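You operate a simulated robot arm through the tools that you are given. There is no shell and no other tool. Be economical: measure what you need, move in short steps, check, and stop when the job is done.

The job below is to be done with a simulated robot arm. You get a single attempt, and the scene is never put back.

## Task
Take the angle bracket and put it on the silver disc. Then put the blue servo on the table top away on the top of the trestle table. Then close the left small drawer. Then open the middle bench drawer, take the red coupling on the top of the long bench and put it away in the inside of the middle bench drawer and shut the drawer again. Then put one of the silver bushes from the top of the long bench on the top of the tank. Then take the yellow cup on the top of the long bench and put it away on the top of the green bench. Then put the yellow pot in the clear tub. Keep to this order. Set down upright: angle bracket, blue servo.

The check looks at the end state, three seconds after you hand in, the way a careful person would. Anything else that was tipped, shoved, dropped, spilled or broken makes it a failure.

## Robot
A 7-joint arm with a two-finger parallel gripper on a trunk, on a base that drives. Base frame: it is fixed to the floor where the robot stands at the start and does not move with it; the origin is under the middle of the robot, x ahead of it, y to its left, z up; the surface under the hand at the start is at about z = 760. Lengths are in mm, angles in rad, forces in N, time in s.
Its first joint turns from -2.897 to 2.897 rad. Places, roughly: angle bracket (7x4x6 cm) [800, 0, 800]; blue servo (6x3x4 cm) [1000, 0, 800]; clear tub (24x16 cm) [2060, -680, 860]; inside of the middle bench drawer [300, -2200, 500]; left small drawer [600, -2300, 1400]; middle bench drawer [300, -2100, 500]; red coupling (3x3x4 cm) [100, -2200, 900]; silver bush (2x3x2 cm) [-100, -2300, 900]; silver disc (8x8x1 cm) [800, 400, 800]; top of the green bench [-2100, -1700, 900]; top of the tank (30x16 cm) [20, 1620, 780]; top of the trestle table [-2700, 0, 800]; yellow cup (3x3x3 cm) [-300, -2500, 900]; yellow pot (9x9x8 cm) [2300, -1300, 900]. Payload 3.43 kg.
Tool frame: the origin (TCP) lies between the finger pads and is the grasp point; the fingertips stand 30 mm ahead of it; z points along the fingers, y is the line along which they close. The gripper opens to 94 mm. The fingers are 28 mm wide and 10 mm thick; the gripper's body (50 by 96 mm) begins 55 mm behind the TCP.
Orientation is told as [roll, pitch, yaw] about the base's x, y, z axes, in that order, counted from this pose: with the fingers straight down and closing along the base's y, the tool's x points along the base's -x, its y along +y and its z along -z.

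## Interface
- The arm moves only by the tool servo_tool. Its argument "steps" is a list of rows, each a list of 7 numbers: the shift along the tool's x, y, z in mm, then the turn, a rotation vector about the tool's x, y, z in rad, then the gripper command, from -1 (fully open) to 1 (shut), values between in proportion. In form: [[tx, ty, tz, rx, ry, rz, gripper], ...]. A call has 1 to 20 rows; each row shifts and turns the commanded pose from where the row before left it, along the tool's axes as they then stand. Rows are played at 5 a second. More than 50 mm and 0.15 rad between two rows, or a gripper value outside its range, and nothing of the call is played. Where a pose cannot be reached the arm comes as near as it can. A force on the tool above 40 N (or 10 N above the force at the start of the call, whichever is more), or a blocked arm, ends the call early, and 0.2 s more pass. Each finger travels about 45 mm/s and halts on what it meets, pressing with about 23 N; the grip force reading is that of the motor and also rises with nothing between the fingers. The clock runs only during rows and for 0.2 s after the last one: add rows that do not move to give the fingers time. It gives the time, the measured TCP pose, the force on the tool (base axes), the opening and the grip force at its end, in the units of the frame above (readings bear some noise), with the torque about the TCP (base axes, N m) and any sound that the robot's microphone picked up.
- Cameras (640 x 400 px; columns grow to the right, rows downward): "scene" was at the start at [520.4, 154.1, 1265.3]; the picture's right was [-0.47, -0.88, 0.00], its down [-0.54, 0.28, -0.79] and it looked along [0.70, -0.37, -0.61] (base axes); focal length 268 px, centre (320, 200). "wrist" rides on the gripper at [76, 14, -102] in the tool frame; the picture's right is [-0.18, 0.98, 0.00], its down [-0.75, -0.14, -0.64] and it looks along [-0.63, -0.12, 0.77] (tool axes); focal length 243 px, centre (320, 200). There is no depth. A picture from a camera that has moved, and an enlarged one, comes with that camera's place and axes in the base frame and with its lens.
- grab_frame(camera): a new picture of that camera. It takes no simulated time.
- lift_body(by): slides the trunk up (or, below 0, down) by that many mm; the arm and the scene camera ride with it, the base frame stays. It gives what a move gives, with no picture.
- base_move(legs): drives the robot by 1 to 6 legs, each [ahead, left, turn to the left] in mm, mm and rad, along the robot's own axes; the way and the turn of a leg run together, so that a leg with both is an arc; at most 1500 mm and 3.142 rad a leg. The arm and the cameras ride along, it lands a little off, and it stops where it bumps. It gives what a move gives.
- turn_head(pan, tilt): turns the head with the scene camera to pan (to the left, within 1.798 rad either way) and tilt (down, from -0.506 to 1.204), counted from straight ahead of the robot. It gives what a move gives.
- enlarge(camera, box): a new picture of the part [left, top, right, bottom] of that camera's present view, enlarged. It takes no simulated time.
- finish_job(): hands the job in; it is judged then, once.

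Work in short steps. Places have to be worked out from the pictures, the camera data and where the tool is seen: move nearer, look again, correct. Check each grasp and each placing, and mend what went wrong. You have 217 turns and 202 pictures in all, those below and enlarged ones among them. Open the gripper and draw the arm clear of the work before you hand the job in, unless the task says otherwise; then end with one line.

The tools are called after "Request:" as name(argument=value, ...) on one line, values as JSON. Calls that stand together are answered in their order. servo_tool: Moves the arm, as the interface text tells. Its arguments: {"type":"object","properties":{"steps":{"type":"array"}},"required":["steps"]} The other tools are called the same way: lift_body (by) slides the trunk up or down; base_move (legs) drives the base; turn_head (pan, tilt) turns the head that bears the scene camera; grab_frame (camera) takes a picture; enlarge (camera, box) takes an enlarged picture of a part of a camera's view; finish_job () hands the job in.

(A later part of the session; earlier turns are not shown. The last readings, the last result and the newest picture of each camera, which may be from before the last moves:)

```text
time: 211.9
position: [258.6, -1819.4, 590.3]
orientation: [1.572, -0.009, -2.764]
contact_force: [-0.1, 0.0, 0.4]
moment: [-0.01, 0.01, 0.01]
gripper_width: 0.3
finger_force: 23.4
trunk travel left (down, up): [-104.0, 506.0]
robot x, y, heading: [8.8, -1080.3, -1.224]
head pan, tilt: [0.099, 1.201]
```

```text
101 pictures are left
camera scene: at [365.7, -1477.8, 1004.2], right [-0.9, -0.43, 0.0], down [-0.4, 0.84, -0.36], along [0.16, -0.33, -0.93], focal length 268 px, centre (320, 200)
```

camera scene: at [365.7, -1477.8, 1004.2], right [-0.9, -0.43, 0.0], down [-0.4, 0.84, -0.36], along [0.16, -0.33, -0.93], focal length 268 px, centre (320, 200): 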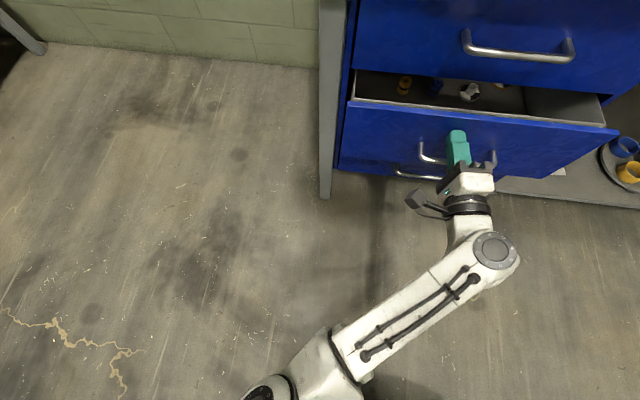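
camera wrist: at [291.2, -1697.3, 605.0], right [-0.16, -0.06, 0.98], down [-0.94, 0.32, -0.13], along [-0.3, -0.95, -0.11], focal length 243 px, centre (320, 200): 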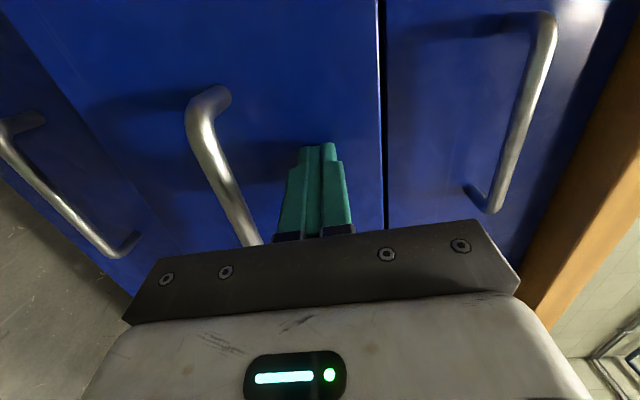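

About 80 mm left. Finish with the arm in 10 mm rows, stopping on force.

Request:
servo_tool(steps=[[0, 0, 12, 0, 0, 0, 1], [0, 0, 12, 0, 0, 0, 1], [0, 0, 12, 0, 0, 0, 1], [0, 0, 12, 0, 0, 0, 1], [0, 0, 10, 0, 0, 0, 1], [0, 0, 10, 0, 0, 0, 1], [0, 0, 8, 0, 0, 0, 1], [0, 0, 8, 0, 0, 0, 1], [0, 0, 8, 0, 0, 0, 1], [0, 0, 8, 0, 0, 0, 1]])

Request:
grab_frame(camera="scene")

Request:
grab_frame(camera="wrist")

```text
time: 213.4
position: [282.6, -1882.2, 591.3]
orientation: [1.572, -0.01, -2.762]
contact_force: [-1.7, 9.6, 2.4]
moment: [-0.05, -0.09, -0.03]
gripper_width: 0.0
finger_force: 22.5
trunk travel left (down, up): [-104.0, 506.0]
robot x, y, heading: [0.7, -1076.7, -1.22]
head pan, tilt: [0.099, 1.201]
stopped in row 7: the force on the tool passed its limit at 59 N (the readings are from after the stop); the commanded pose is now the measured one
```

```text
100 pictures are left
camera scene: at [366.1, -1477.0, 1004.3], right [-0.9, -0.43, 0.0], down [-0.4, 0.84, -0.36], along [0.16, -0.33, -0.93], focal length 268 px, centre (320, 200)
```

scene: 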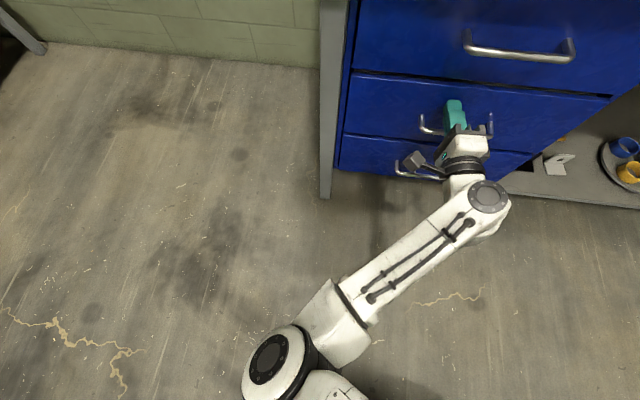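

```text
99 pictures are left
camera wrist: at [316.2, -1760.3, 605.7], right [-0.16, -0.07, 0.98], down [-0.94, 0.32, -0.13], along [-0.3, -0.95, -0.11], focal length 243 px, centre (320, 200)
```

wrist: 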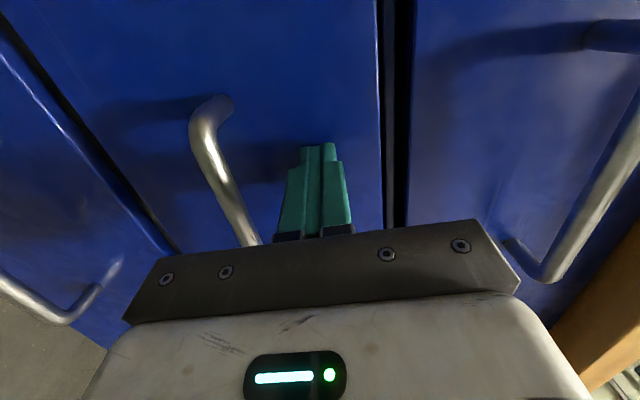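

The middle drawer is shut (59 N stop). Back off, raise the trunk, turn the hand down, and drive to the right for the silver bush on the mat.

Request:
base_move(legs=[[-270, 0, 0]])

Request:
lift_body(by=400)

Request:
servo_tool(steps=[[0, 0, 0, 0.143, 0, 0, 0], [0, 0, 0, 0.143, 0, 0, 0], [0, 0, 0, 0.143, 0, 0, 0], [0, 0, 0, 0.143, 0, 0, 0], [0, 0, 0, 0.143, 0, 0, 0], [0, 0, 0, 0.143, 0, 0, 0], [0, 0, 0, 0.143, 0, 0, 0], [0, 0, 0, 0.143, 0, 0, 0], [0, 0, 0, 0.143, 0, 0, 0], [0, 0, 0, 0.143, 0, 0, 0], [0, 0, 0, 0.141, 0, 0, 0], [0, 0, -40, 0, 0, 0, 0], [0, 0, -40, 0, 0, 0, 0], [0, 0, -40, 0, 0, 0, 0], [0, 0, 0, 0, 0, 0, 0]])

Request:
base_move(legs=[[0, -480, 0], [350, 0, 0]])

Request:
turn_head(pan=0.0, tilt=0.8)

Request:
grab_frame(camera="scene")

Request:
grab_frame(camera="wrist")

```text
time: 215.4
position: [186.3, -1628.1, 590.5]
orientation: [1.569, -0.011, -2.764]
contact_force: [-0.1, -0.8, 0.3]
moment: [0.02, -0.02, 0.01]
gripper_width: 0.0
finger_force: 22.8
trunk travel left (down, up): [-104.0, 506.0]
robot x, y, heading: [-85.3, -819.6, -1.223]
head pan, tilt: [0.099, 1.201]
```

```text
time: 219.2
position: [187.0, -1627.6, 992.3]
orientation: [1.568, -0.01, -2.763]
contact_force: [-0.3, 0.0, -0.5]
moment: [-0.02, -0.04, 0.0]
gripper_width: 0.1
finger_force: 23.1
trunk travel left (down, up): [-504.0, 106.0]
robot x, y, heading: [-87.2, -817.6, -1.224]
head pan, tilt: [0.099, 1.201]
```

```text
time: 222.4
position: [186.4, -1625.8, 1111.6]
orientation: [0.0, -0.011, -2.765]
contact_force: [-0.4, -0.6, 0.7]
moment: [0.01, -0.04, -0.03]
gripper_width: 47.2
finger_force: 0.0
trunk travel left (down, up): [-504.0, 106.0]
robot x, y, heading: [-90.4, -820.0, -1.227]
head pan, tilt: [0.099, 1.201]
```

```text
time: 227.1
position: [-145.3, -2111.7, 1111.9]
orientation: [-0.002, -0.01, -2.768]
contact_force: [-0.3, 0.5, 0.9]
moment: [0.0, 0.01, 0.03]
gripper_width: 47.0
finger_force: 0.0
trunk travel left (down, up): [-504.0, 106.0]
robot x, y, heading: [-418.7, -1307.3, -1.229]
head pan, tilt: [0.099, 1.201]
```

```text
time: 227.9
position: [-145.2, -2111.5, 1110.8]
orientation: [-0.003, -0.012, -2.767]
contact_force: [-0.2, 0.7, -0.5]
moment: [-0.02, 0.03, 0.01]
gripper_width: 46.8
finger_force: 0.1
trunk travel left (down, up): [-504.0, 106.0]
robot x, y, heading: [-419.3, -1308.0, -1.228]
head pan, tilt: [0.0, 0.799]
```

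```text
98 pictures are left
camera scene: at [-56.4, -1732.9, 1431.8], right [-0.94, -0.34, 0.0], down [-0.24, 0.68, -0.7], along [0.23, -0.66, -0.72], focal length 268 px, centre (320, 200)
```

scene: 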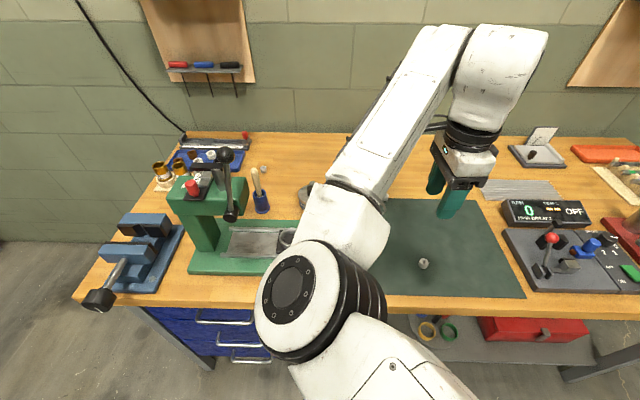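

```text
97 pictures are left
camera wrist: at [-67.3, -2097.6, 1213.2], right [0.19, -0.98, 0.0], down [-0.75, -0.14, 0.65], along [-0.64, -0.12, -0.76], focal length 243 px, centre (320, 200)
```

wrist: 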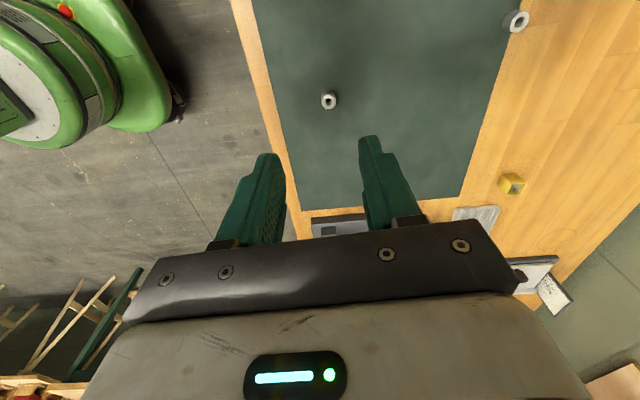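

Bush at [-175, -2129]. Move above and descend to z≈950, then check.

Request:
servo_tool(steps=[[-34.3, 5.3, 0, 0, 0, 0, 0], [0, 0, 40, 0, 0, 0, 0], [0, 0, 40, 0, 0, 0, 0], [0, 0, 40, 0, 0, 0, 0], [0, 0, 40, 0, 0, 0, 0], [0, 0, 0, 0, 0, 0, 0], [0, 0, 0, 0, 0, 0, 0]])

Request:
grab_frame(camera="wrist")

```text
time: 229.5
position: [-177.9, -2126.4, 952.9]
orientation: [-0.002, -0.011, -2.768]
contact_force: [0.4, -0.1, 0.0]
moment: [0.03, 0.02, 0.0]
gripper_width: 46.9
finger_force: 0.1
trunk travel left (down, up): [-504.0, 106.0]
robot x, y, heading: [-413.8, -1306.5, -1.228]
head pan, tilt: [0.0, 0.799]
```

```text
96 pictures are left
camera wrist: at [-99.2, -2113.2, 1054.6], right [0.19, -0.98, 0.0], down [-0.75, -0.14, 0.65], along [-0.64, -0.12, -0.76], focal length 243 px, centre (320, 200)
```

wrist: 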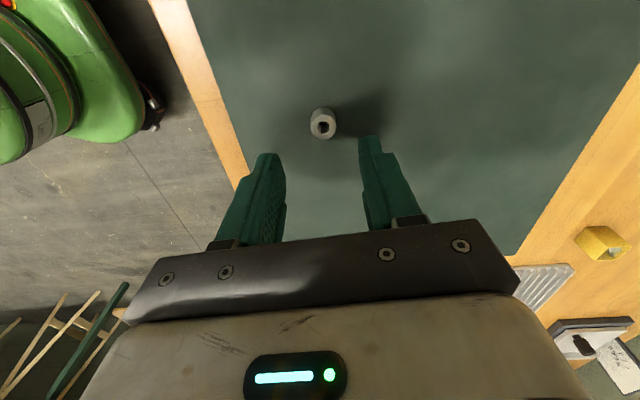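

Nearly centred (needs ~5 mm toward the left). Descend to z≈899 and grip.

Request:
servo_tool(steps=[[5, 0.5, 20, 0, 0, 0, 0], [0, 0, 20, 0, 0, 0, 0], [0, 0, 14, 0, 0, 0, 0], [0, 0, 0, 0, 0, 0, 0], [0, 0, 0, 0, 0, 0, 0.5], [0, 0, 0, 0, 0, 0, 1], [0, 0, 0, 0, 0, 0, 1], [0, 0, 0, 0, 0, 0, 1]])

Request:
grab_frame(camera="wrist")

```text
time: 231.3
position: [-173.4, -2127.3, 895.7]
orientation: [-0.002, -0.012, -2.769]
contact_force: [-0.4, -0.3, -0.2]
moment: [-0.03, 0.03, -0.02]
gripper_width: 19.5
finger_force: 23.0
trunk travel left (down, up): [-504.0, 106.0]
robot x, y, heading: [-422.3, -1305.3, -1.232]
head pan, tilt: [0.0, 0.799]
```

```text
95 pictures are left
camera wrist: at [-95.3, -2113.2, 999.6], right [0.19, -0.98, 0.0], down [-0.75, -0.14, 0.65], along [-0.64, -0.12, -0.76], focal length 243 px, centre (320, 200)
```

wrist: 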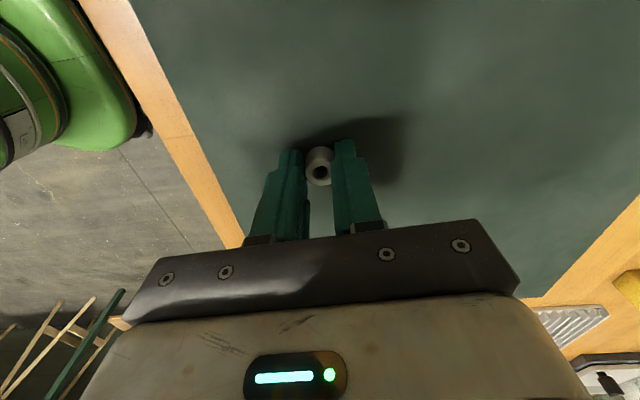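

Bush gripped (19.5 mm). Lift and drive across the room toward the tank, approaching from its open side.

Request:
servo_tool(steps=[[0, 0, -50, 0, 0, 0, 1], [0, 0, -50, 0, 0, 0, 1], [0, 0, -50, 0, 0, 0, 1], [0, 0, -50, 0, 0, 0, 1], [0, 0, 0, 0, 0, 0, 1]])

Request:
base_move(legs=[[-700, 0, 0], [0, 0, 1.565], [0, 1500, 0], [200, 420, 0]])

Request:
turn_head(pan=0.0, tilt=0.6)

Request:
grab_frame(camera="scene")

```text
time: 232.5
position: [-170.7, -2126.4, 1095.6]
orientation: [-0.002, -0.01, -2.767]
contact_force: [0.1, 0.0, 0.6]
moment: [-0.03, -0.02, -0.01]
gripper_width: 19.6
finger_force: 23.0
trunk travel left (down, up): [-504.0, 106.0]
robot x, y, heading: [-416.5, -1308.2, -1.227]
head pan, tilt: [0.0, 0.799]
```

```text
time: 249.5
position: [-238.6, 1449.0, 1094.5]
orientation: [-0.002, -0.012, -1.225]
contact_force: [-0.5, 0.5, 0.6]
moment: [-0.01, 0.01, -0.01]
gripper_width: 19.4
finger_force: 23.3
trunk travel left (down, up): [-504.0, 106.0]
robot x, y, heading: [-1062.7, 1224.5, 0.311]
head pan, tilt: [0.0, 0.799]
```

```text
time: 250.2
position: [-239.4, 1448.3, 1095.4]
orientation: [-0.001, -0.012, -1.224]
contact_force: [0.6, -0.5, -0.1]
moment: [0.01, 0.0, 0.03]
gripper_width: 19.4
finger_force: 23.2
trunk travel left (down, up): [-504.0, 106.0]
robot x, y, heading: [-1068.8, 1226.2, 0.316]
head pan, tilt: [0.0, 0.6]
```

```text
94 pictures are left
camera scene: at [-621.7, 1574.6, 1448.7], right [0.31, -0.95, 0.0], down [-0.54, -0.17, -0.82], along [0.78, 0.25, -0.57], focal length 268 px, centre (320, 200)
```

scene: 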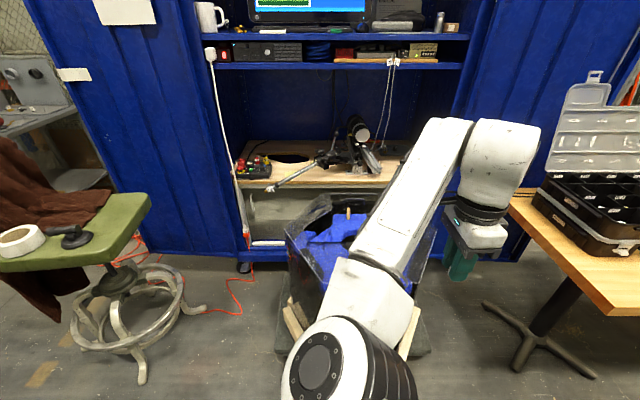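

The tank is in front, partly hidden by my arm. Look through the wrist camera too.

Request:
grab_frame(camera="wrist")

Request:
enlarge(camera="scene", box=[220, 170, 476, 330])

```text
93 pictures are left
camera wrist: at [-251.9, 1525.4, 1197.7], right [0.99, 0.16, 0.0], down [0.12, -0.75, 0.65], along [0.1, -0.64, -0.76], focal length 243 px, centre (320, 200)
```

wrist: 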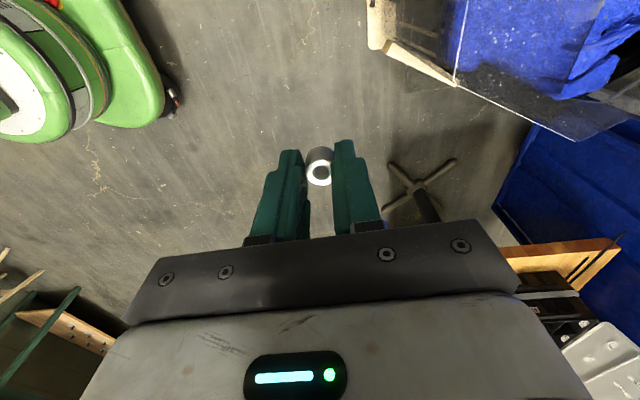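

```text
2.50 times, centred on (348, 250) of scene
camera zoom: at [-621.7, 1574.6, 1448.7], right [0.31, -0.95, 0.0], down [-0.54, -0.17, -0.82], along [0.78, 0.25, -0.57], focal length 671 px, centre (250, 75)
```

zoom: 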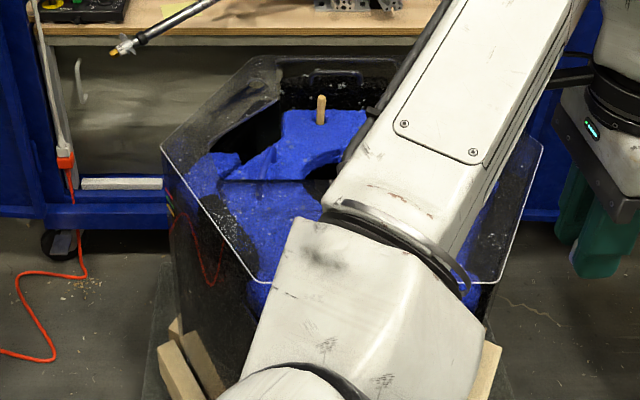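

I need an unobstructed view of the tank top; shift right 350 mm and look left.

Request:
base_move(legs=[[0, -350, 0]])

Request:
turn_head(pan=0.25, tilt=0.7)

Request:
grab_frame(camera="scene")

```text
time: 252.5
position: [-131.0, 1117.7, 1096.2]
orientation: [-0.002, -0.01, -1.223]
contact_force: [-0.1, -0.8, -0.7]
moment: [-0.02, -0.03, 0.0]
gripper_width: 19.2
finger_force: 23.2
trunk travel left (down, up): [-504.0, 106.0]
robot x, y, heading: [-958.8, 891.3, 0.317]
head pan, tilt: [0.0, 0.6]
```

```text
time: 253.3
position: [-130.6, 1117.8, 1095.9]
orientation: [-0.002, -0.011, -1.224]
contact_force: [-0.6, 0.1, -0.5]
moment: [0.0, 0.03, 0.0]
gripper_width: 18.9
finger_force: 22.5
trunk travel left (down, up): [-504.0, 106.0]
robot x, y, heading: [-959.4, 892.9, 0.316]
head pan, tilt: [0.25, 0.7]
```

```text
91 pictures are left
camera scene: at [-526.1, 1260.9, 1440.1], right [0.54, -0.84, 0.0], down [-0.54, -0.34, -0.76], along [0.65, 0.41, -0.64], focal length 268 px, centre (320, 200)
```

scene: 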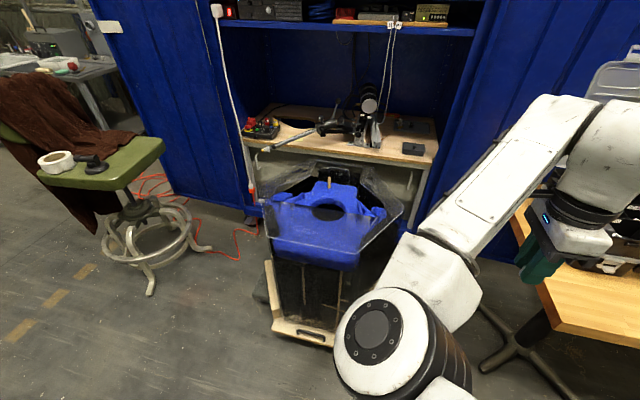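

Request:
enlarge(camera="scene", box=[240, 150, 432, 270])

```text
3.33 times, centred on (336, 210) of scene
camera zoom: at [-526.1, 1260.9, 1440.1], right [0.54, -0.84, 0.0], down [-0.54, -0.34, -0.76], along [0.65, 0.41, -0.64], focal length 895 px, centre (267, 167)
```

zoom: 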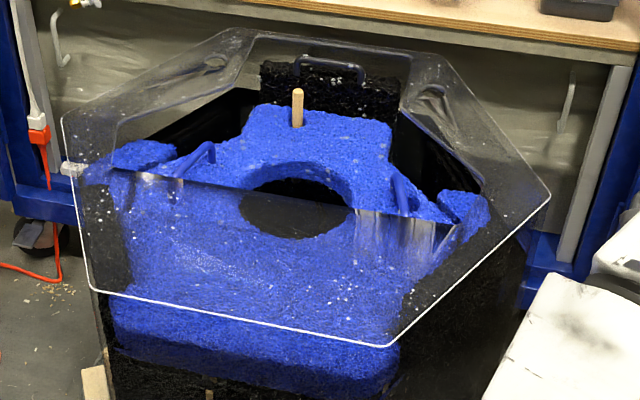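

The clear lid's front flat part is the tank top, centred ≈ [22, 1611, 780]. Drive so that the TCP comes over it.

Request:
base_move(legs=[[0, 420, 0], [285, 0, 0]])

Request:
grab_frame(camera="wrist")

```text
time: 257.4
position: [7.3, 1608.3, 1096.1]
orientation: [-0.001, -0.011, -1.218]
contact_force: [-0.2, 1.1, 0.3]
moment: [0.03, 0.02, 0.01]
gripper_width: 18.8
finger_force: 23.2
trunk travel left (down, up): [-504.0, 106.0]
robot x, y, heading: [-817.2, 1378.4, 0.325]
head pan, tilt: [0.25, 0.7]
```

```text
89 pictures are left
camera wrist: at [-5.3, 1684.5, 1197.8], right [0.99, 0.17, 0.0], down [0.13, -0.75, 0.65], along [0.11, -0.64, -0.76], focal length 243 px, centre (320, 200)
```

wrist: 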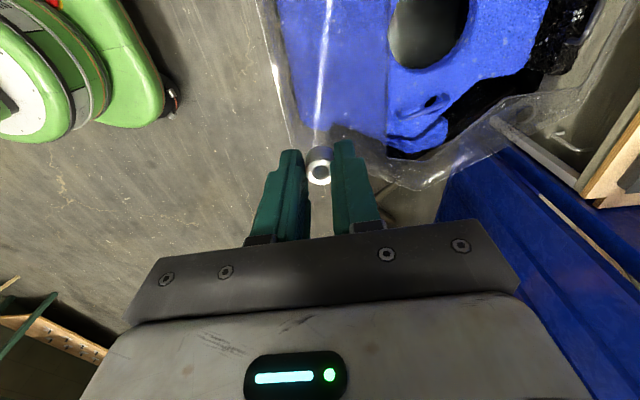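

Landing point is within the flat lid zone; adjust 14 mm forward and lower most of the way.

Request:
servo_tool(steps=[[-2, 14.2, 0, 0, 0, 0, 1], [0, 0, 40, 0, 0, 0, 1], [0, 0, 40, 0, 0, 0, 1], [0, 0, 40, 0, 0, 0, 1], [0, 0, 40, 0, 0, 0, 1], [0, 0, 40, 0, 0, 0, 1], [0, 0, 20, 0, 0, 0, 1], [0, 0, 0, 0, 0, 0, 1], [0, 0, 0, 0, 0, 0, 1]])

Request:
grab_frame(camera="wrist")

Request:
grab_frame(camera="scene")

```text
time: 259.4
position: [21.6, 1609.1, 873.9]
orientation: [-0.002, -0.012, -1.216]
contact_force: [-0.4, -0.7, -0.4]
moment: [0.02, 0.02, 0.0]
gripper_width: 17.4
finger_force: 23.2
trunk travel left (down, up): [-504.0, 106.0]
robot x, y, heading: [-815.7, 1378.9, 0.324]
head pan, tilt: [0.25, 0.7]
```

```text
88 pictures are left
camera wrist: at [10.0, 1685.7, 976.2], right [0.99, 0.17, 0.0], down [0.13, -0.75, 0.65], along [0.11, -0.64, -0.76], focal length 243 px, centre (320, 200)
```

wrist: 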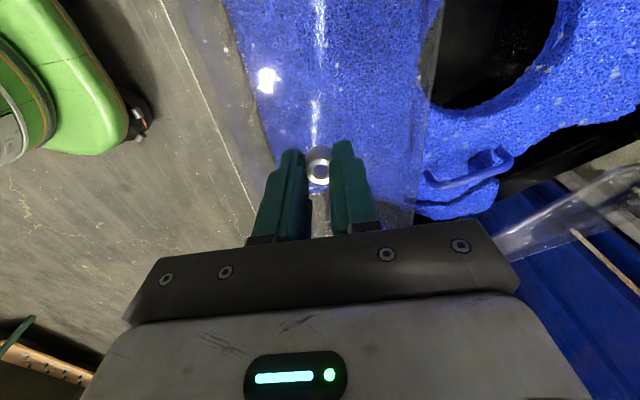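

```text
87 pictures are left
camera scene: at [-387.8, 1748.6, 1440.1], right [0.54, -0.84, 0.0], down [-0.54, -0.35, -0.76], along [0.64, 0.41, -0.64], focal length 268 px, centre (320, 200)
```

scene: 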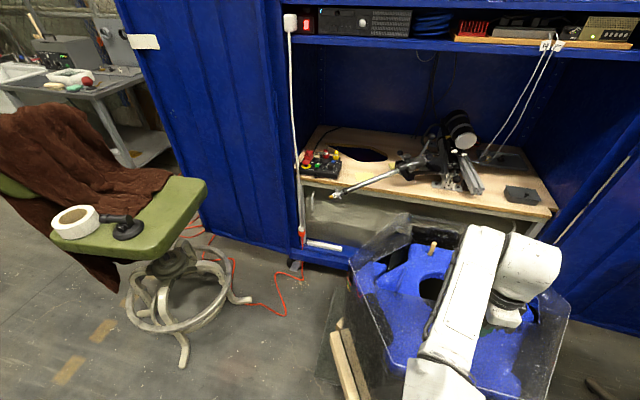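

Grip width is creeping down slightly, so proceed promptly: lower to contact.

Request:
servo_tool(steps=[[0, 0, 20, 0, 0, 0, 1], [0, 0, 15, 0, 0, 0, 1], [0, 0, 0, 0, 0, 0, 1]])

Request:
grab_frame(camera="wrist")

```text
time: 260.2
position: [23.2, 1608.8, 840.8]
orientation: [-0.001, -0.012, -1.217]
contact_force: [0.4, 0.4, -0.5]
moment: [0.02, 0.02, 0.01]
gripper_width: 17.5
finger_force: 23.2
trunk travel left (down, up): [-504.0, 106.0]
robot x, y, heading: [-815.1, 1373.1, 0.323]
head pan, tilt: [0.25, 0.7]
```

```text
86 pictures are left
camera wrist: at [10.7, 1685.5, 942.8], right [0.99, 0.17, 0.0], down [0.13, -0.75, 0.65], along [0.11, -0.64, -0.76], focal length 243 px, centre (320, 200)
```

wrist: 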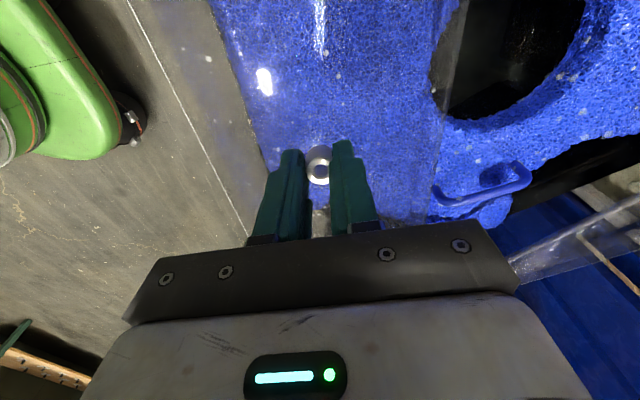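

Lid surface is at z≈793; contact expected near TCP z≈824. Lower gently.

Request:
servo_tool(steps=[[0, 0, 8, 0, 0, 0, 1], [0, 0, 4, 0, 0, 0, 1], [0, 0, 2, 0, 0, 0, 1], [0, 0, 0, 0, 0, 0, 1]])

Request:
enlarge(camera="wrist", box=[240, 110, 400, 210])

```text
time: 261.2
position: [21.9, 1609.6, 827.4]
orientation: [-0.003, -0.01, -1.216]
contact_force: [1.0, 0.2, 0.3]
moment: [0.04, -0.01, -0.01]
gripper_width: 17.2
finger_force: 23.5
trunk travel left (down, up): [-504.0, 106.0]
robot x, y, heading: [-820.9, 1381.0, 0.323]
head pan, tilt: [0.25, 0.7]
```

```text
4.00 times, centred on (320, 160) of wrist
camera zoom: at [9.6, 1685.1, 928.8], right [0.99, 0.17, 0.0], down [0.13, -0.75, 0.65], along [0.11, -0.64, -0.76], focal length 970 px, centre (320, 360)
```

zoom: 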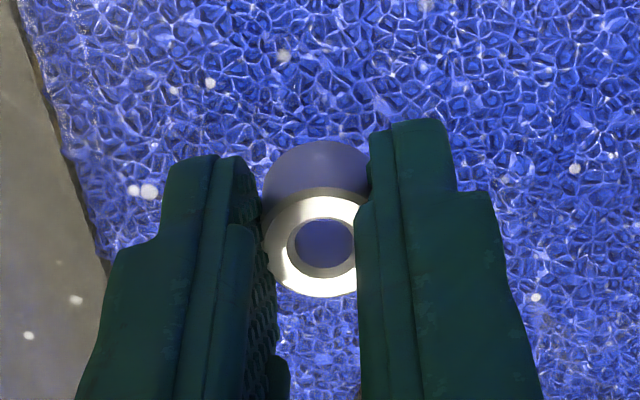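

Continue to contact in 1–2 mm steps.

Request:
servo_tool(steps=[[0, 0, 1.5, 0, 0, 0, 1], [0, 0, 1.5, 0, 0, 0, 1], [0, 0, 1, 0, 0, 0, 1], [0, 0, 0, 0, 0, 0, 1]])

```text
time: 262.2
position: [20.6, 1607.7, 821.0]
orientation: [-0.001, -0.01, -1.218]
contact_force: [-0.4, 0.3, 0.0]
moment: [0.04, 0.02, -0.01]
gripper_width: 17.5
finger_force: 23.3
trunk travel left (down, up): [-504.0, 106.0]
robot x, y, heading: [-815.7, 1378.8, 0.321]
head pan, tilt: [0.25, 0.7]
```

Request:
servo_tool(steps=[[0, 0, 1.5, 0, 0, 0, 1], [0, 0, 1.5, 0, 0, 0, 1], [0, 0, 1.5, 0, 0, 0, 1], [0, 0, 0, 0, 0, 0, 1]])

Request:
enlarge(camera="wrist", box=[240, 110, 400, 210])

```text
time: 263.2
position: [19.9, 1607.3, 819.3]
orientation: [-0.002, -0.011, -1.217]
contact_force: [0.1, 1.1, -0.8]
moment: [0.0, -0.02, 0.0]
gripper_width: 16.9
finger_force: 22.7
trunk travel left (down, up): [-504.0, 106.0]
robot x, y, heading: [-820.4, 1376.9, 0.319]
head pan, tilt: [0.25, 0.7]
```

```text
4.00 times, centred on (320, 160) of wrist
camera zoom: at [8.9, 1684.7, 920.4], right [0.99, 0.17, 0.0], down [0.13, -0.75, 0.65], along [0.11, -0.64, -0.76], focal length 970 px, centre (320, 360)
```

zoom: 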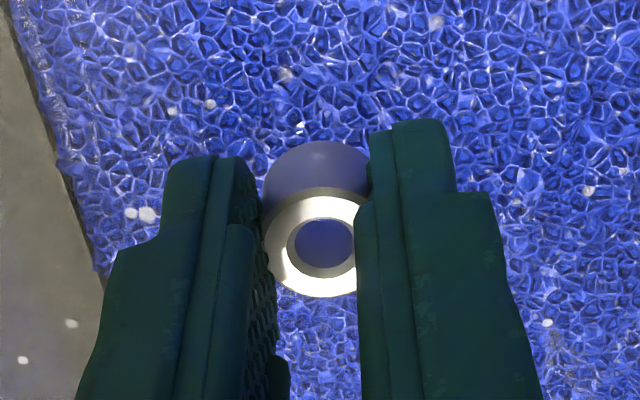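

No contact yet; continue down.

Request:
servo_tool(steps=[[0, 0, 2, 0, 0, 0, 1], [0, 0, 2, 0, 0, 0, 1], [0, 0, 2, 0, 0, 0, 1], [0, 0, 0, 0, 0, 0, 1]])

```text
time: 264.2
position: [22.0, 1606.4, 813.0]
orientation: [-0.002, -0.011, -1.217]
contact_force: [1.1, -1.0, 0.6]
moment: [-0.03, -0.03, -0.02]
gripper_width: 17.3
finger_force: 23.2
trunk travel left (down, up): [-504.0, 106.0]
robot x, y, heading: [-815.4, 1377.1, 0.321]
head pan, tilt: [0.25, 0.7]
```

Request:
servo_tool(steps=[[0, 0, 2, 0, 0, 0, 1], [0, 0, 2, 0, 0, 0, 1], [0, 0, 0, 0, 0, 0, 1]])

Request:
enlarge(camera="wrist", box=[240, 110, 400, 210])

```text
time: 265.0
position: [21.6, 1607.5, 810.2]
orientation: [0.002, -0.011, -1.216]
contact_force: [-6.0, 0.0, 19.9]
moment: [-0.03, 0.2, -0.01]
gripper_width: 17.2
finger_force: 22.4
trunk travel left (down, up): [-504.0, 106.0]
robot x, y, heading: [-819.5, 1373.0, 0.326]
head pan, tilt: [0.25, 0.7]
```

```text
4.00 times, centred on (320, 160) of wrist
camera zoom: at [9.5, 1684.8, 912.1], right [0.99, 0.17, 0.0], down [0.13, -0.75, 0.65], along [0.11, -0.64, -0.76], focal length 970 px, centre (320, 360)
```

zoom: 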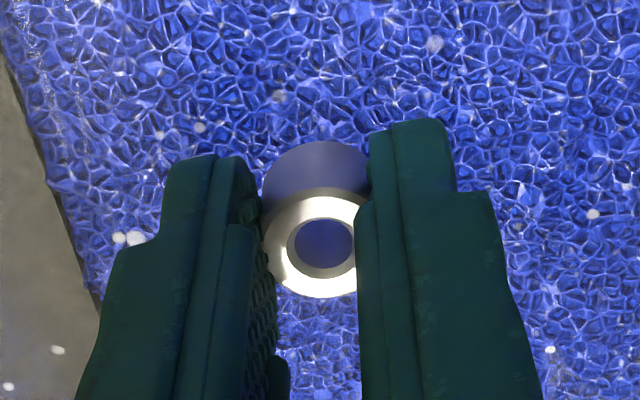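

Contact (20 N). Ease up 1.5 mm, release and rise.

Request:
servo_tool(steps=[[0, 0, -1.5, 0, 0, 0, 1], [0, 0, 0, 0, 0, 0, 0.5], [0, 0, 0, 0, 0, 0, 0.2], [0, 0, 0, 0, 0, 0, 0.2], [0, 0, -20, 0, 0, 0, 0.2], [0, 0, -40, 0, 0, 0, 0.2], [0, 0, -45, 0, 0, 0, 0.2], [0, 0, 0, 0, 0, 0, 0.2]])

Request:
grab_frame(camera="wrist")

```text
time: 266.8
position: [22.5, 1610.5, 912.6]
orientation: [-0.002, -0.008, -1.218]
contact_force: [-0.2, -0.8, -0.4]
moment: [-0.01, -0.01, 0.0]
gripper_width: 37.4
finger_force: 0.0
trunk travel left (down, up): [-504.0, 106.0]
robot x, y, heading: [-816.1, 1374.4, 0.324]
head pan, tilt: [0.25, 0.7]
```

```text
82 pictures are left
camera wrist: at [9.4, 1685.7, 1014.2], right [0.99, 0.17, 0.0], down [0.13, -0.75, 0.65], along [0.11, -0.64, -0.76], focal length 243 px, centre (320, 200)
```

wrist: 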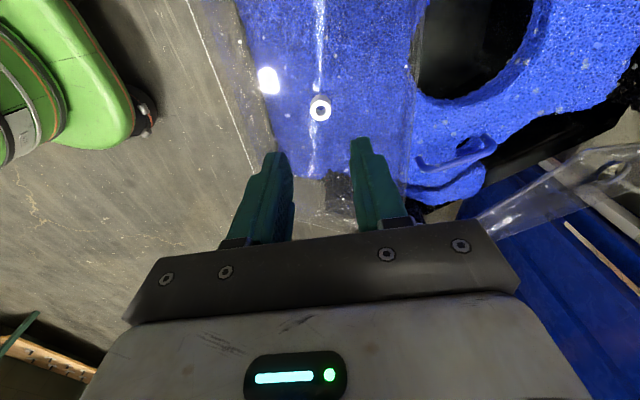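

Bush stands on the tank. Raise the arm and drive back to the long bench for the yellow cup (≈ [-248, -2465]).

Request:
servo_tool(steps=[[0, 0, -50, 0, 0, 0, 0], [0, 0, -50, 0, 0, 0, 0], [0, 0, -50, 0, 0, 0, 0], [0, 0, -40, 0, 0, 0, 0]])

Request:
base_move(legs=[[-250, -420, 0], [0, -1500, 0], [0, 0, -1.565], [0, -222, 0], [850, 0, 0]])

Request:
turn_head(pan=0.0, tilt=0.7)

Request:
grab_frame(camera="wrist")

Request:
grab_frame(camera="scene")

```text
time: 267.8
position: [20.8, 1611.8, 1103.0]
orientation: [0.0, -0.011, -1.218]
contact_force: [-0.1, 0.3, 0.1]
moment: [-0.01, 0.03, -0.01]
gripper_width: 46.6
finger_force: 0.2
trunk travel left (down, up): [-504.0, 106.0]
robot x, y, heading: [-819.6, 1375.5, 0.319]
head pan, tilt: [0.25, 0.7]
```

```text
time: 287.0
position: [-240.8, -2247.2, 1102.8]
orientation: [-0.001, -0.01, -2.835]
contact_force: [0.2, -0.3, 0.7]
moment: [0.0, 0.01, -0.03]
gripper_width: 47.0
finger_force: 0.0
trunk travel left (down, up): [-504.0, 106.0]
robot x, y, heading: [-433.7, -1399.7, -1.301]
head pan, tilt: [0.25, 0.7]
```

```text
time: 287.7
position: [-239.4, -2246.9, 1103.5]
orientation: [0.0, -0.01, -2.836]
contact_force: [0.6, -0.7, 1.1]
moment: [-0.01, -0.01, 0.04]
gripper_width: 47.0
finger_force: 0.1
trunk travel left (down, up): [-504.0, 106.0]
robot x, y, heading: [-432.2, -1398.7, -1.296]
head pan, tilt: [0.0, 0.7]
```

```text
81 pictures are left
camera wrist: at [-160.9, -2238.1, 1205.4], right [0.12, -0.99, 0.0], down [-0.75, -0.09, 0.65], along [-0.65, -0.08, -0.76], focal length 243 px, centre (320, 200)
```

wrist: 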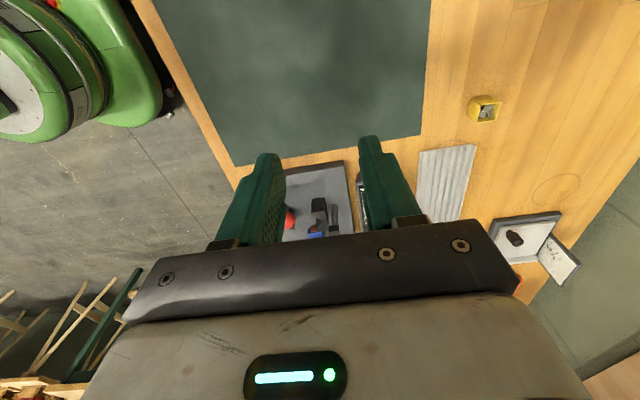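

```text
80 pictures are left
camera scene: at [-100.4, -1852.6, 1440.1], right [-0.96, -0.27, 0.0], down [-0.17, 0.62, -0.76], along [0.21, -0.74, -0.64], focal length 268 px, centre (320, 200)
```

scene: 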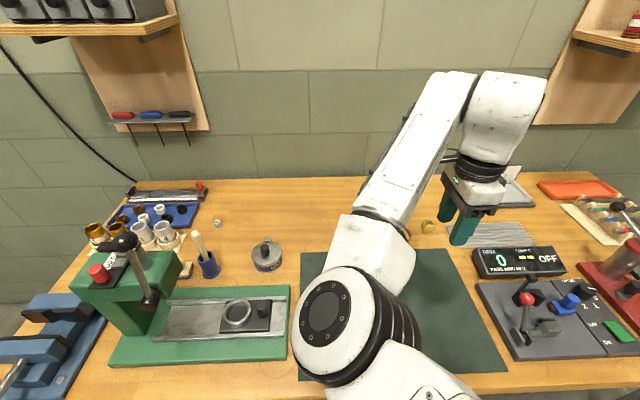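

Cup at [-252, -2469]. Drive ahead 215 mm and look closer.

Request:
base_move(legs=[[215, 0, 0]])

Request:
grab_frame(camera="wrist")

```text
time: 289.4
position: [-180.6, -2457.5, 1103.4]
orientation: [-0.002, -0.011, -2.837]
contact_force: [-0.6, 0.2, 0.3]
moment: [-0.03, -0.01, 0.0]
gripper_width: 47.3
finger_force: 0.1
trunk travel left (down, up): [-504.0, 106.0]
robot x, y, heading: [-371.3, -1611.3, -1.301]
head pan, tilt: [0.0, 0.7]
```

```text
79 pictures are left
camera wrist: at [-102.1, -2450.1, 1205.5], right [0.12, -0.99, 0.0], down [-0.75, -0.09, 0.65], along [-0.65, -0.08, -0.76], focal length 243 px, centre (320, 200)
```

wrist: 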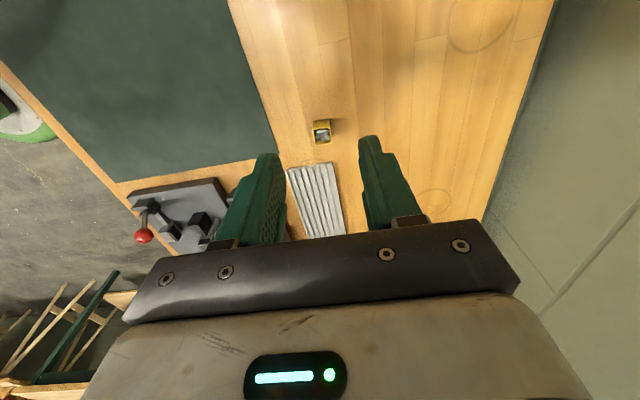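

Request:
enlarge(camera="wrist", box=[272, 100, 368, 160])

```text
6.67 times, centred on (320, 130) of wrist
camera zoom: at [-102.1, -2450.1, 1205.5], right [0.12, -0.99, 0.0], down [-0.75, -0.09, 0.65], along [-0.65, -0.08, -0.76], focal length 1618 px, centre (320, 667)
```

zoom: 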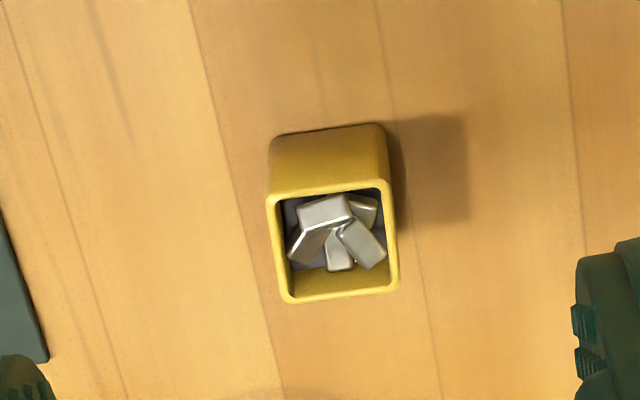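

The cup holds small metal pieces, so keep it level. Rim centre ≈ [-253, -2472]; move above and descend to z≈960.

Request:
servo_tool(steps=[[-36.7, -4.2, 0, 0, 0, 0, -0.3], [-36.7, -4.2, 0, 0, 0, 0, -0.3], [0, 0, 45, 0, 0, 0, -0.3], [0, 0, 45, 0, 0, 0, -0.3], [0, 0, 45, 0, 0, 0, -0.3], [0, 0, 0, 0, 0, 0, -0.3], [0, 0, 0, 0, 0, 0, -0.3]])

Request:
grab_frame(camera="wrist")

```text
time: 291.0
position: [-258.2, -2474.0, 972.5]
orientation: [-0.002, -0.01, -2.838]
contact_force: [-0.2, 0.7, 0.1]
moment: [0.0, 0.03, 0.04]
gripper_width: 61.1
finger_force: 0.0
trunk travel left (down, up): [-504.0, 106.0]
robot x, y, heading: [-374.1, -1609.1, -1.298]
head pan, tilt: [0.0, 0.7]
```

```text
77 pictures are left
camera wrist: at [-178.4, -2465.5, 1073.9], right [0.12, -0.99, 0.0], down [-0.75, -0.09, 0.65], along [-0.65, -0.08, -0.76], focal length 243 px, centre (320, 200)
```

wrist: 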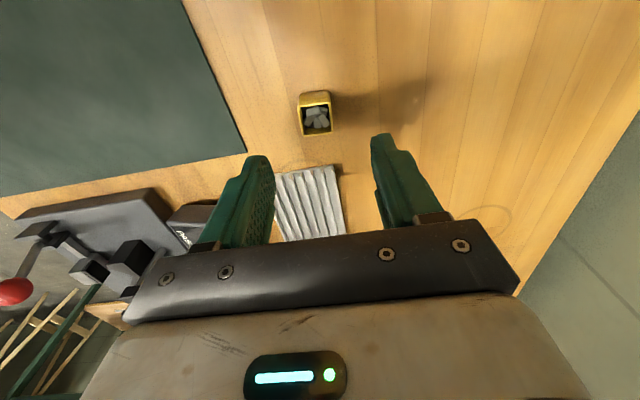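

Fine-adjust and descend to z≈899, then close.

Request:
servo_tool(steps=[[6, -3, 30, 0, 0, 0, -0.3], [0, 0, 25, 0, 0, 0, -0.3], [0, 0, 18, 0, 0, 0, -0.3], [0, 0, 0, 0, 0, 0, -0.3], [0, 0, 0, 0, 0, 0, 0.1], [0, 0, 0, 0, 0, 0, 0.3], [0, 0, 0, 0, 0, 0, 0.5], [0, 0, 0, 0, 0, 0, 1], [0, 0, 0, 0, 0, 0, 1]])

Request:
grab_frame(camera="wrist")

```text
time: 293.0
position: [-251.0, -2468.3, 895.4]
orientation: [-0.002, -0.009, -2.838]
contact_force: [0.5, 0.3, -0.1]
moment: [0.02, -0.01, -0.02]
gripper_width: 25.1
finger_force: 23.1
trunk travel left (down, up): [-504.0, 106.0]
robot x, y, heading: [-373.4, -1611.2, -1.298]
head pan, tilt: [0.0, 0.7]
```

```text
76 pictures are left
camera wrist: at [-171.9, -2459.4, 998.5], right [0.12, -0.99, 0.0], down [-0.75, -0.09, 0.65], along [-0.65, -0.08, -0.76], focal length 243 px, centre (320, 200)
```

wrist: 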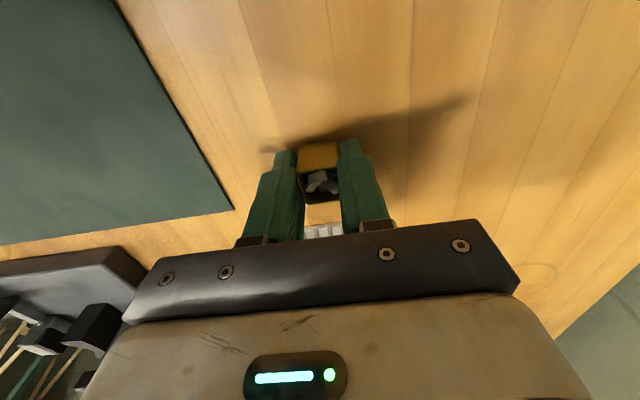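

Gripped (25.1 mm). Lift, retreat, and turn toward the green bench.

Request:
servo_tool(steps=[[0, 0, -30, 0, 0, 0, 1], [0, 0, -40, 0, 0, 0, 1], [0, 0, -40, 0, 0, 0, 1], [0, 0, -40, 0, 0, 0, 1], [0, 0, -40, 0, 0, 0, 1], [0, 0, -20, 0, 0, 0, 1], [0, 0, 0, 0, 0, 0, 1]])

Request:
base_move(legs=[[-600, 0, 0], [0, 0, -1.51]])

Request:
turn_head(pan=0.15, tilt=0.45)

Request:
grab_frame(camera="scene")

Request:
grab_frame(camera="wrist")

```text
time: 294.6
position: [-247.2, -2468.6, 1105.2]
orientation: [-0.003, -0.011, -2.839]
contact_force: [0.2, -0.1, 0.0]
moment: [-0.02, -0.03, -0.01]
gripper_width: 25.1
finger_force: 22.4
trunk travel left (down, up): [-504.0, 106.0]
robot x, y, heading: [-369.3, -1605.2, -1.301]
head pan, tilt: [0.0, 0.7]
```

```text
time: 301.8
position: [-1385.7, -1182.1, 1105.8]
orientation: [-0.003, -0.011, 1.912]
contact_force: [0.1, 0.0, 0.2]
moment: [-0.03, 0.03, -0.01]
gripper_width: 25.4
finger_force: 22.7
trunk travel left (down, up): [-504.0, 106.0]
robot x, y, heading: [-535.9, -1026.3, -2.837]
head pan, tilt: [0.0, 0.7]
```

```text
time: 302.5
position: [-1385.9, -1182.3, 1104.9]
orientation: [-0.001, -0.011, 1.913]
contact_force: [-0.3, -0.3, -0.8]
moment: [0.02, 0.02, -0.01]
gripper_width: 25.3
finger_force: 22.9
trunk travel left (down, up): [-504.0, 106.0]
robot x, y, heading: [-531.4, -1022.4, -2.832]
head pan, tilt: [0.15, 0.45]
```

```text
75 pictures are left
camera scene: at [-975.0, -1386.4, 1462.2], right [-0.44, 0.9, 0.0], down [0.39, 0.19, -0.9], along [-0.81, -0.4, -0.44], focal length 268 px, centre (320, 200)
```

scene: 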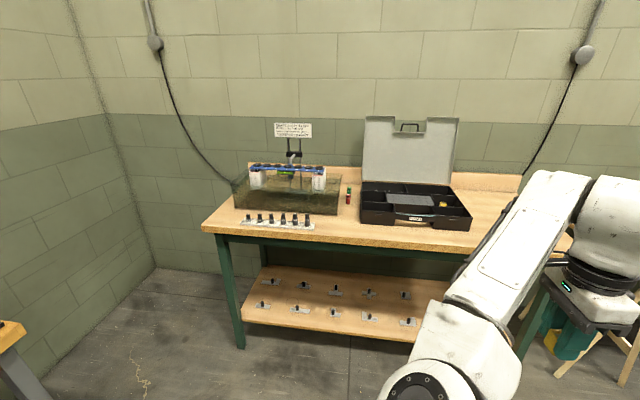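

```text
74 pictures are left
camera wrist: at [-1372.9, -1260.7, 1206.9], right [-0.99, -0.15, 0.0], down [-0.12, 0.75, 0.65], along [-0.1, 0.64, -0.76], focal length 243 px, centre (320, 200)
```

wrist: 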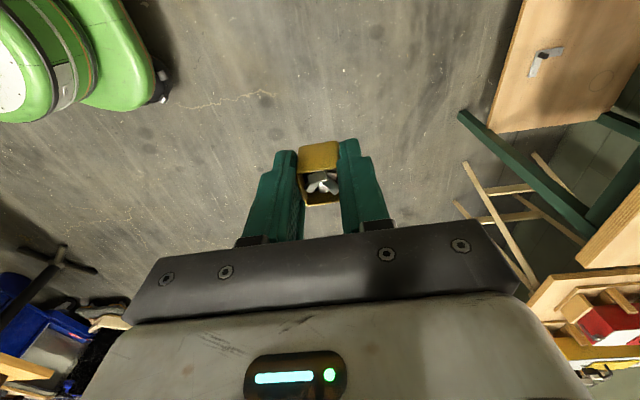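

There's a free spot on the front of the green bench between the probe row and the black case, ≈ [-1911, -1763]. Drive toward it and re-measure.

Request:
base_move(legs=[[300, 390, 0], [200, 0, 0]])

Request:
grab_frame(camera="scene")

Request:
grab_frame(camera="wrist")

```text
time: 306.6
position: [-1744.4, -1705.7, 1104.1]
orientation: [-0.002, -0.01, 1.91]
contact_force: [-0.1, -0.3, -1.1]
moment: [-0.01, -0.01, 0.01]
gripper_width: 25.1
finger_force: 22.3
trunk travel left (down, up): [-504.0, 106.0]
robot x, y, heading: [-890.5, -1545.8, -2.832]
head pan, tilt: [0.15, 0.45]
```

```text
73 pictures are left
camera scene: at [-1333.3, -1910.6, 1462.3], right [-0.44, 0.9, 0.0], down [0.39, 0.19, -0.9], along [-0.81, -0.4, -0.44], focal length 268 px, centre (320, 200)
```

scene: 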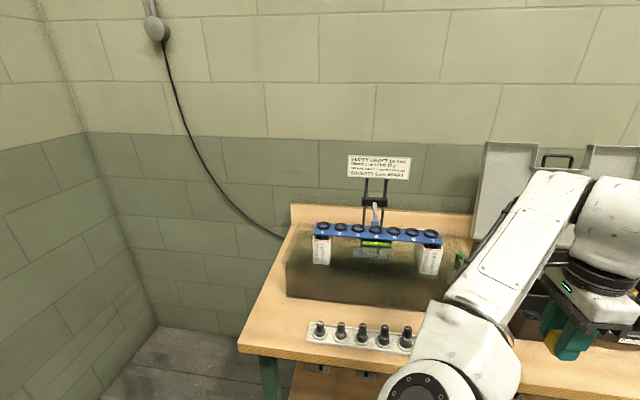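

```text
72 pictures are left
camera wrist: at [-1731.1, -1784.6, 1207.1], right [-0.99, -0.15, 0.0], down [-0.12, 0.75, 0.65], along [-0.1, 0.64, -0.76], focal length 243 px, centre (320, 200)
```

wrist: 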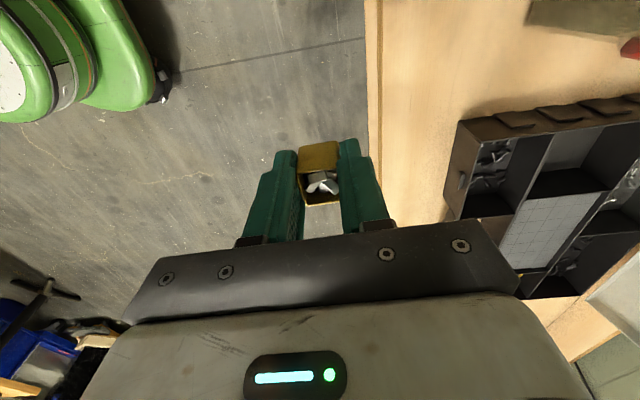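

Drive ahead 155 mm and shift 35 mm left to keep clear of the case.

Request:
base_move(legs=[[155, 35, 0]])

Request:
servo_tool(steps=[[0, 0, 40, 0, 0, 0, 1], [0, 0, 40, 0, 0, 0, 1], [0, 0, 30, 0, 0, 0, 1], [0, 0, 0, 0, 0, 0, 1], [0, 0, 0, 0, 0, 0, 1]])

Request:
grab_frame(camera="wrist")

```text
time: 308.0
position: [-1881.5, -1786.5, 1104.4]
orientation: [-0.003, -0.012, 1.912]
contact_force: [0.4, 0.3, -0.8]
moment: [-0.01, -0.02, -0.01]
gripper_width: 25.2
finger_force: 23.1
trunk travel left (down, up): [-504.0, 106.0]
robot x, y, heading: [-1027.2, -1627.9, -2.835]
head pan, tilt: [0.15, 0.45]
```

```text
time: 309.2
position: [-1881.0, -1787.2, 994.1]
orientation: [-0.002, -0.009, 1.911]
contact_force: [-0.2, -1.0, -0.1]
moment: [-0.03, 0.0, -0.01]
gripper_width: 25.2
finger_force: 22.8
trunk travel left (down, up): [-504.0, 106.0]
robot x, y, heading: [-1026.5, -1627.2, -2.829]
head pan, tilt: [0.15, 0.45]
```

```text
71 pictures are left
camera wrist: at [-1867.9, -1865.3, 1096.6], right [-0.99, -0.15, 0.0], down [-0.12, 0.75, 0.65], along [-0.1, 0.64, -0.76], focal length 243 px, centre (320, 200)
```

wrist: 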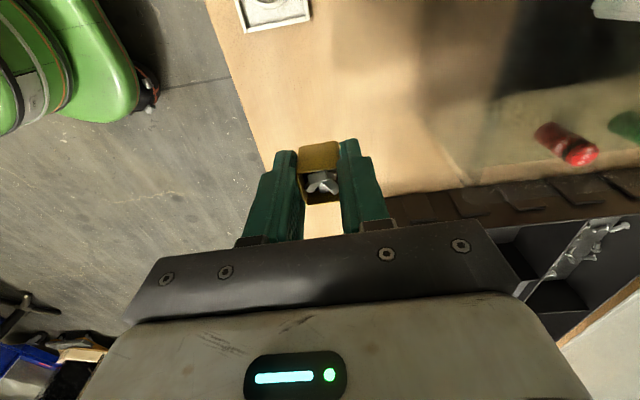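

Landing spot is clear. Lower to just above, then gently to contact.

Request:
servo_tool(steps=[[0, 0, 25, 0, 0, 0, 1], [0, 0, 25, 0, 0, 0, 1], [0, 0, 20, 0, 0, 0, 1], [0, 0, 0, 0, 0, 0, 1], [0, 0, 0, 0, 0, 0, 1]])

Request:
grab_frame(camera="wrist")

```text
time: 310.4
position: [-1882.5, -1784.2, 924.3]
orientation: [0.0, -0.009, 1.912]
contact_force: [-0.9, 0.4, -1.2]
moment: [0.02, -0.02, 0.03]
gripper_width: 25.3
finger_force: 22.3
trunk travel left (down, up): [-504.0, 106.0]
robot x, y, heading: [-1028.1, -1628.8, -2.839]
head pan, tilt: [0.15, 0.45]
```

```text
70 pictures are left
camera wrist: at [-1869.4, -1863.1, 1026.6], right [-0.99, -0.15, 0.0], down [-0.12, 0.75, 0.65], along [-0.1, 0.64, -0.76], focal length 243 px, centre (320, 200)
```

wrist: 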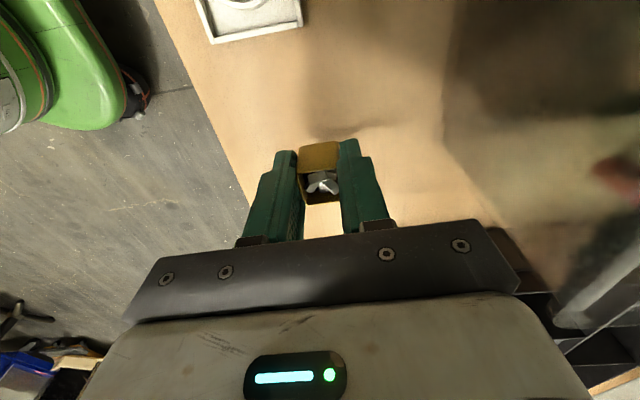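

Bench top ≈ z 853. Lower 32 mm, then small steps.

Request:
servo_tool(steps=[[0, 0, 15, 0, 0, 0, 1], [0, 0, 12, 0, 0, 0, 1], [0, 0, 5, 0, 0, 0, 1], [0, 0, 2, 0, 0, 0, 1], [0, 0, 0, 0, 0, 0, 1]])

Request:
enlarge(camera="wrist", box=[240, 100, 400, 200])

```text
time: 311.8
position: [-1882.1, -1785.5, 895.6]
orientation: [0.005, -0.014, 1.911]
contact_force: [2.4, 0.1, 12.7]
moment: [0.05, -0.2, 0.0]
gripper_width: 25.2
finger_force: 22.8
trunk travel left (down, up): [-504.0, 106.0]
robot x, y, heading: [-1027.9, -1630.6, -2.829]
head pan, tilt: [0.15, 0.45]
stopped in row 5: the force on the tool passed its limit at 41 N (the readings are from after the stop); the commanded pose is now the measured one
```

```text
4.00 times, centred on (320, 150) of wrist
camera zoom: at [-1869.0, -1864.0, 996.6], right [-0.99, -0.15, 0.01], down [-0.11, 0.75, 0.65], along [-0.11, 0.64, -0.76], focal length 970 px, centre (320, 400)
```

zoom: 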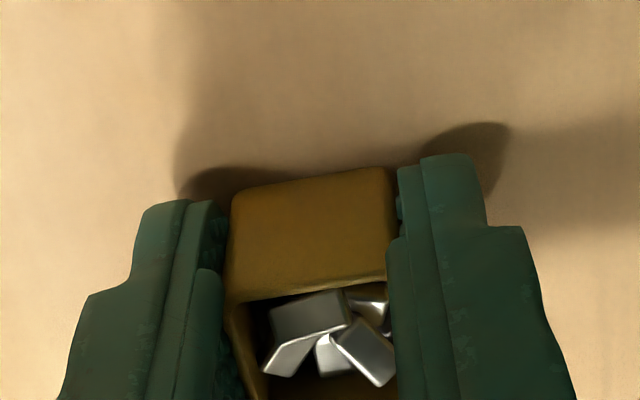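

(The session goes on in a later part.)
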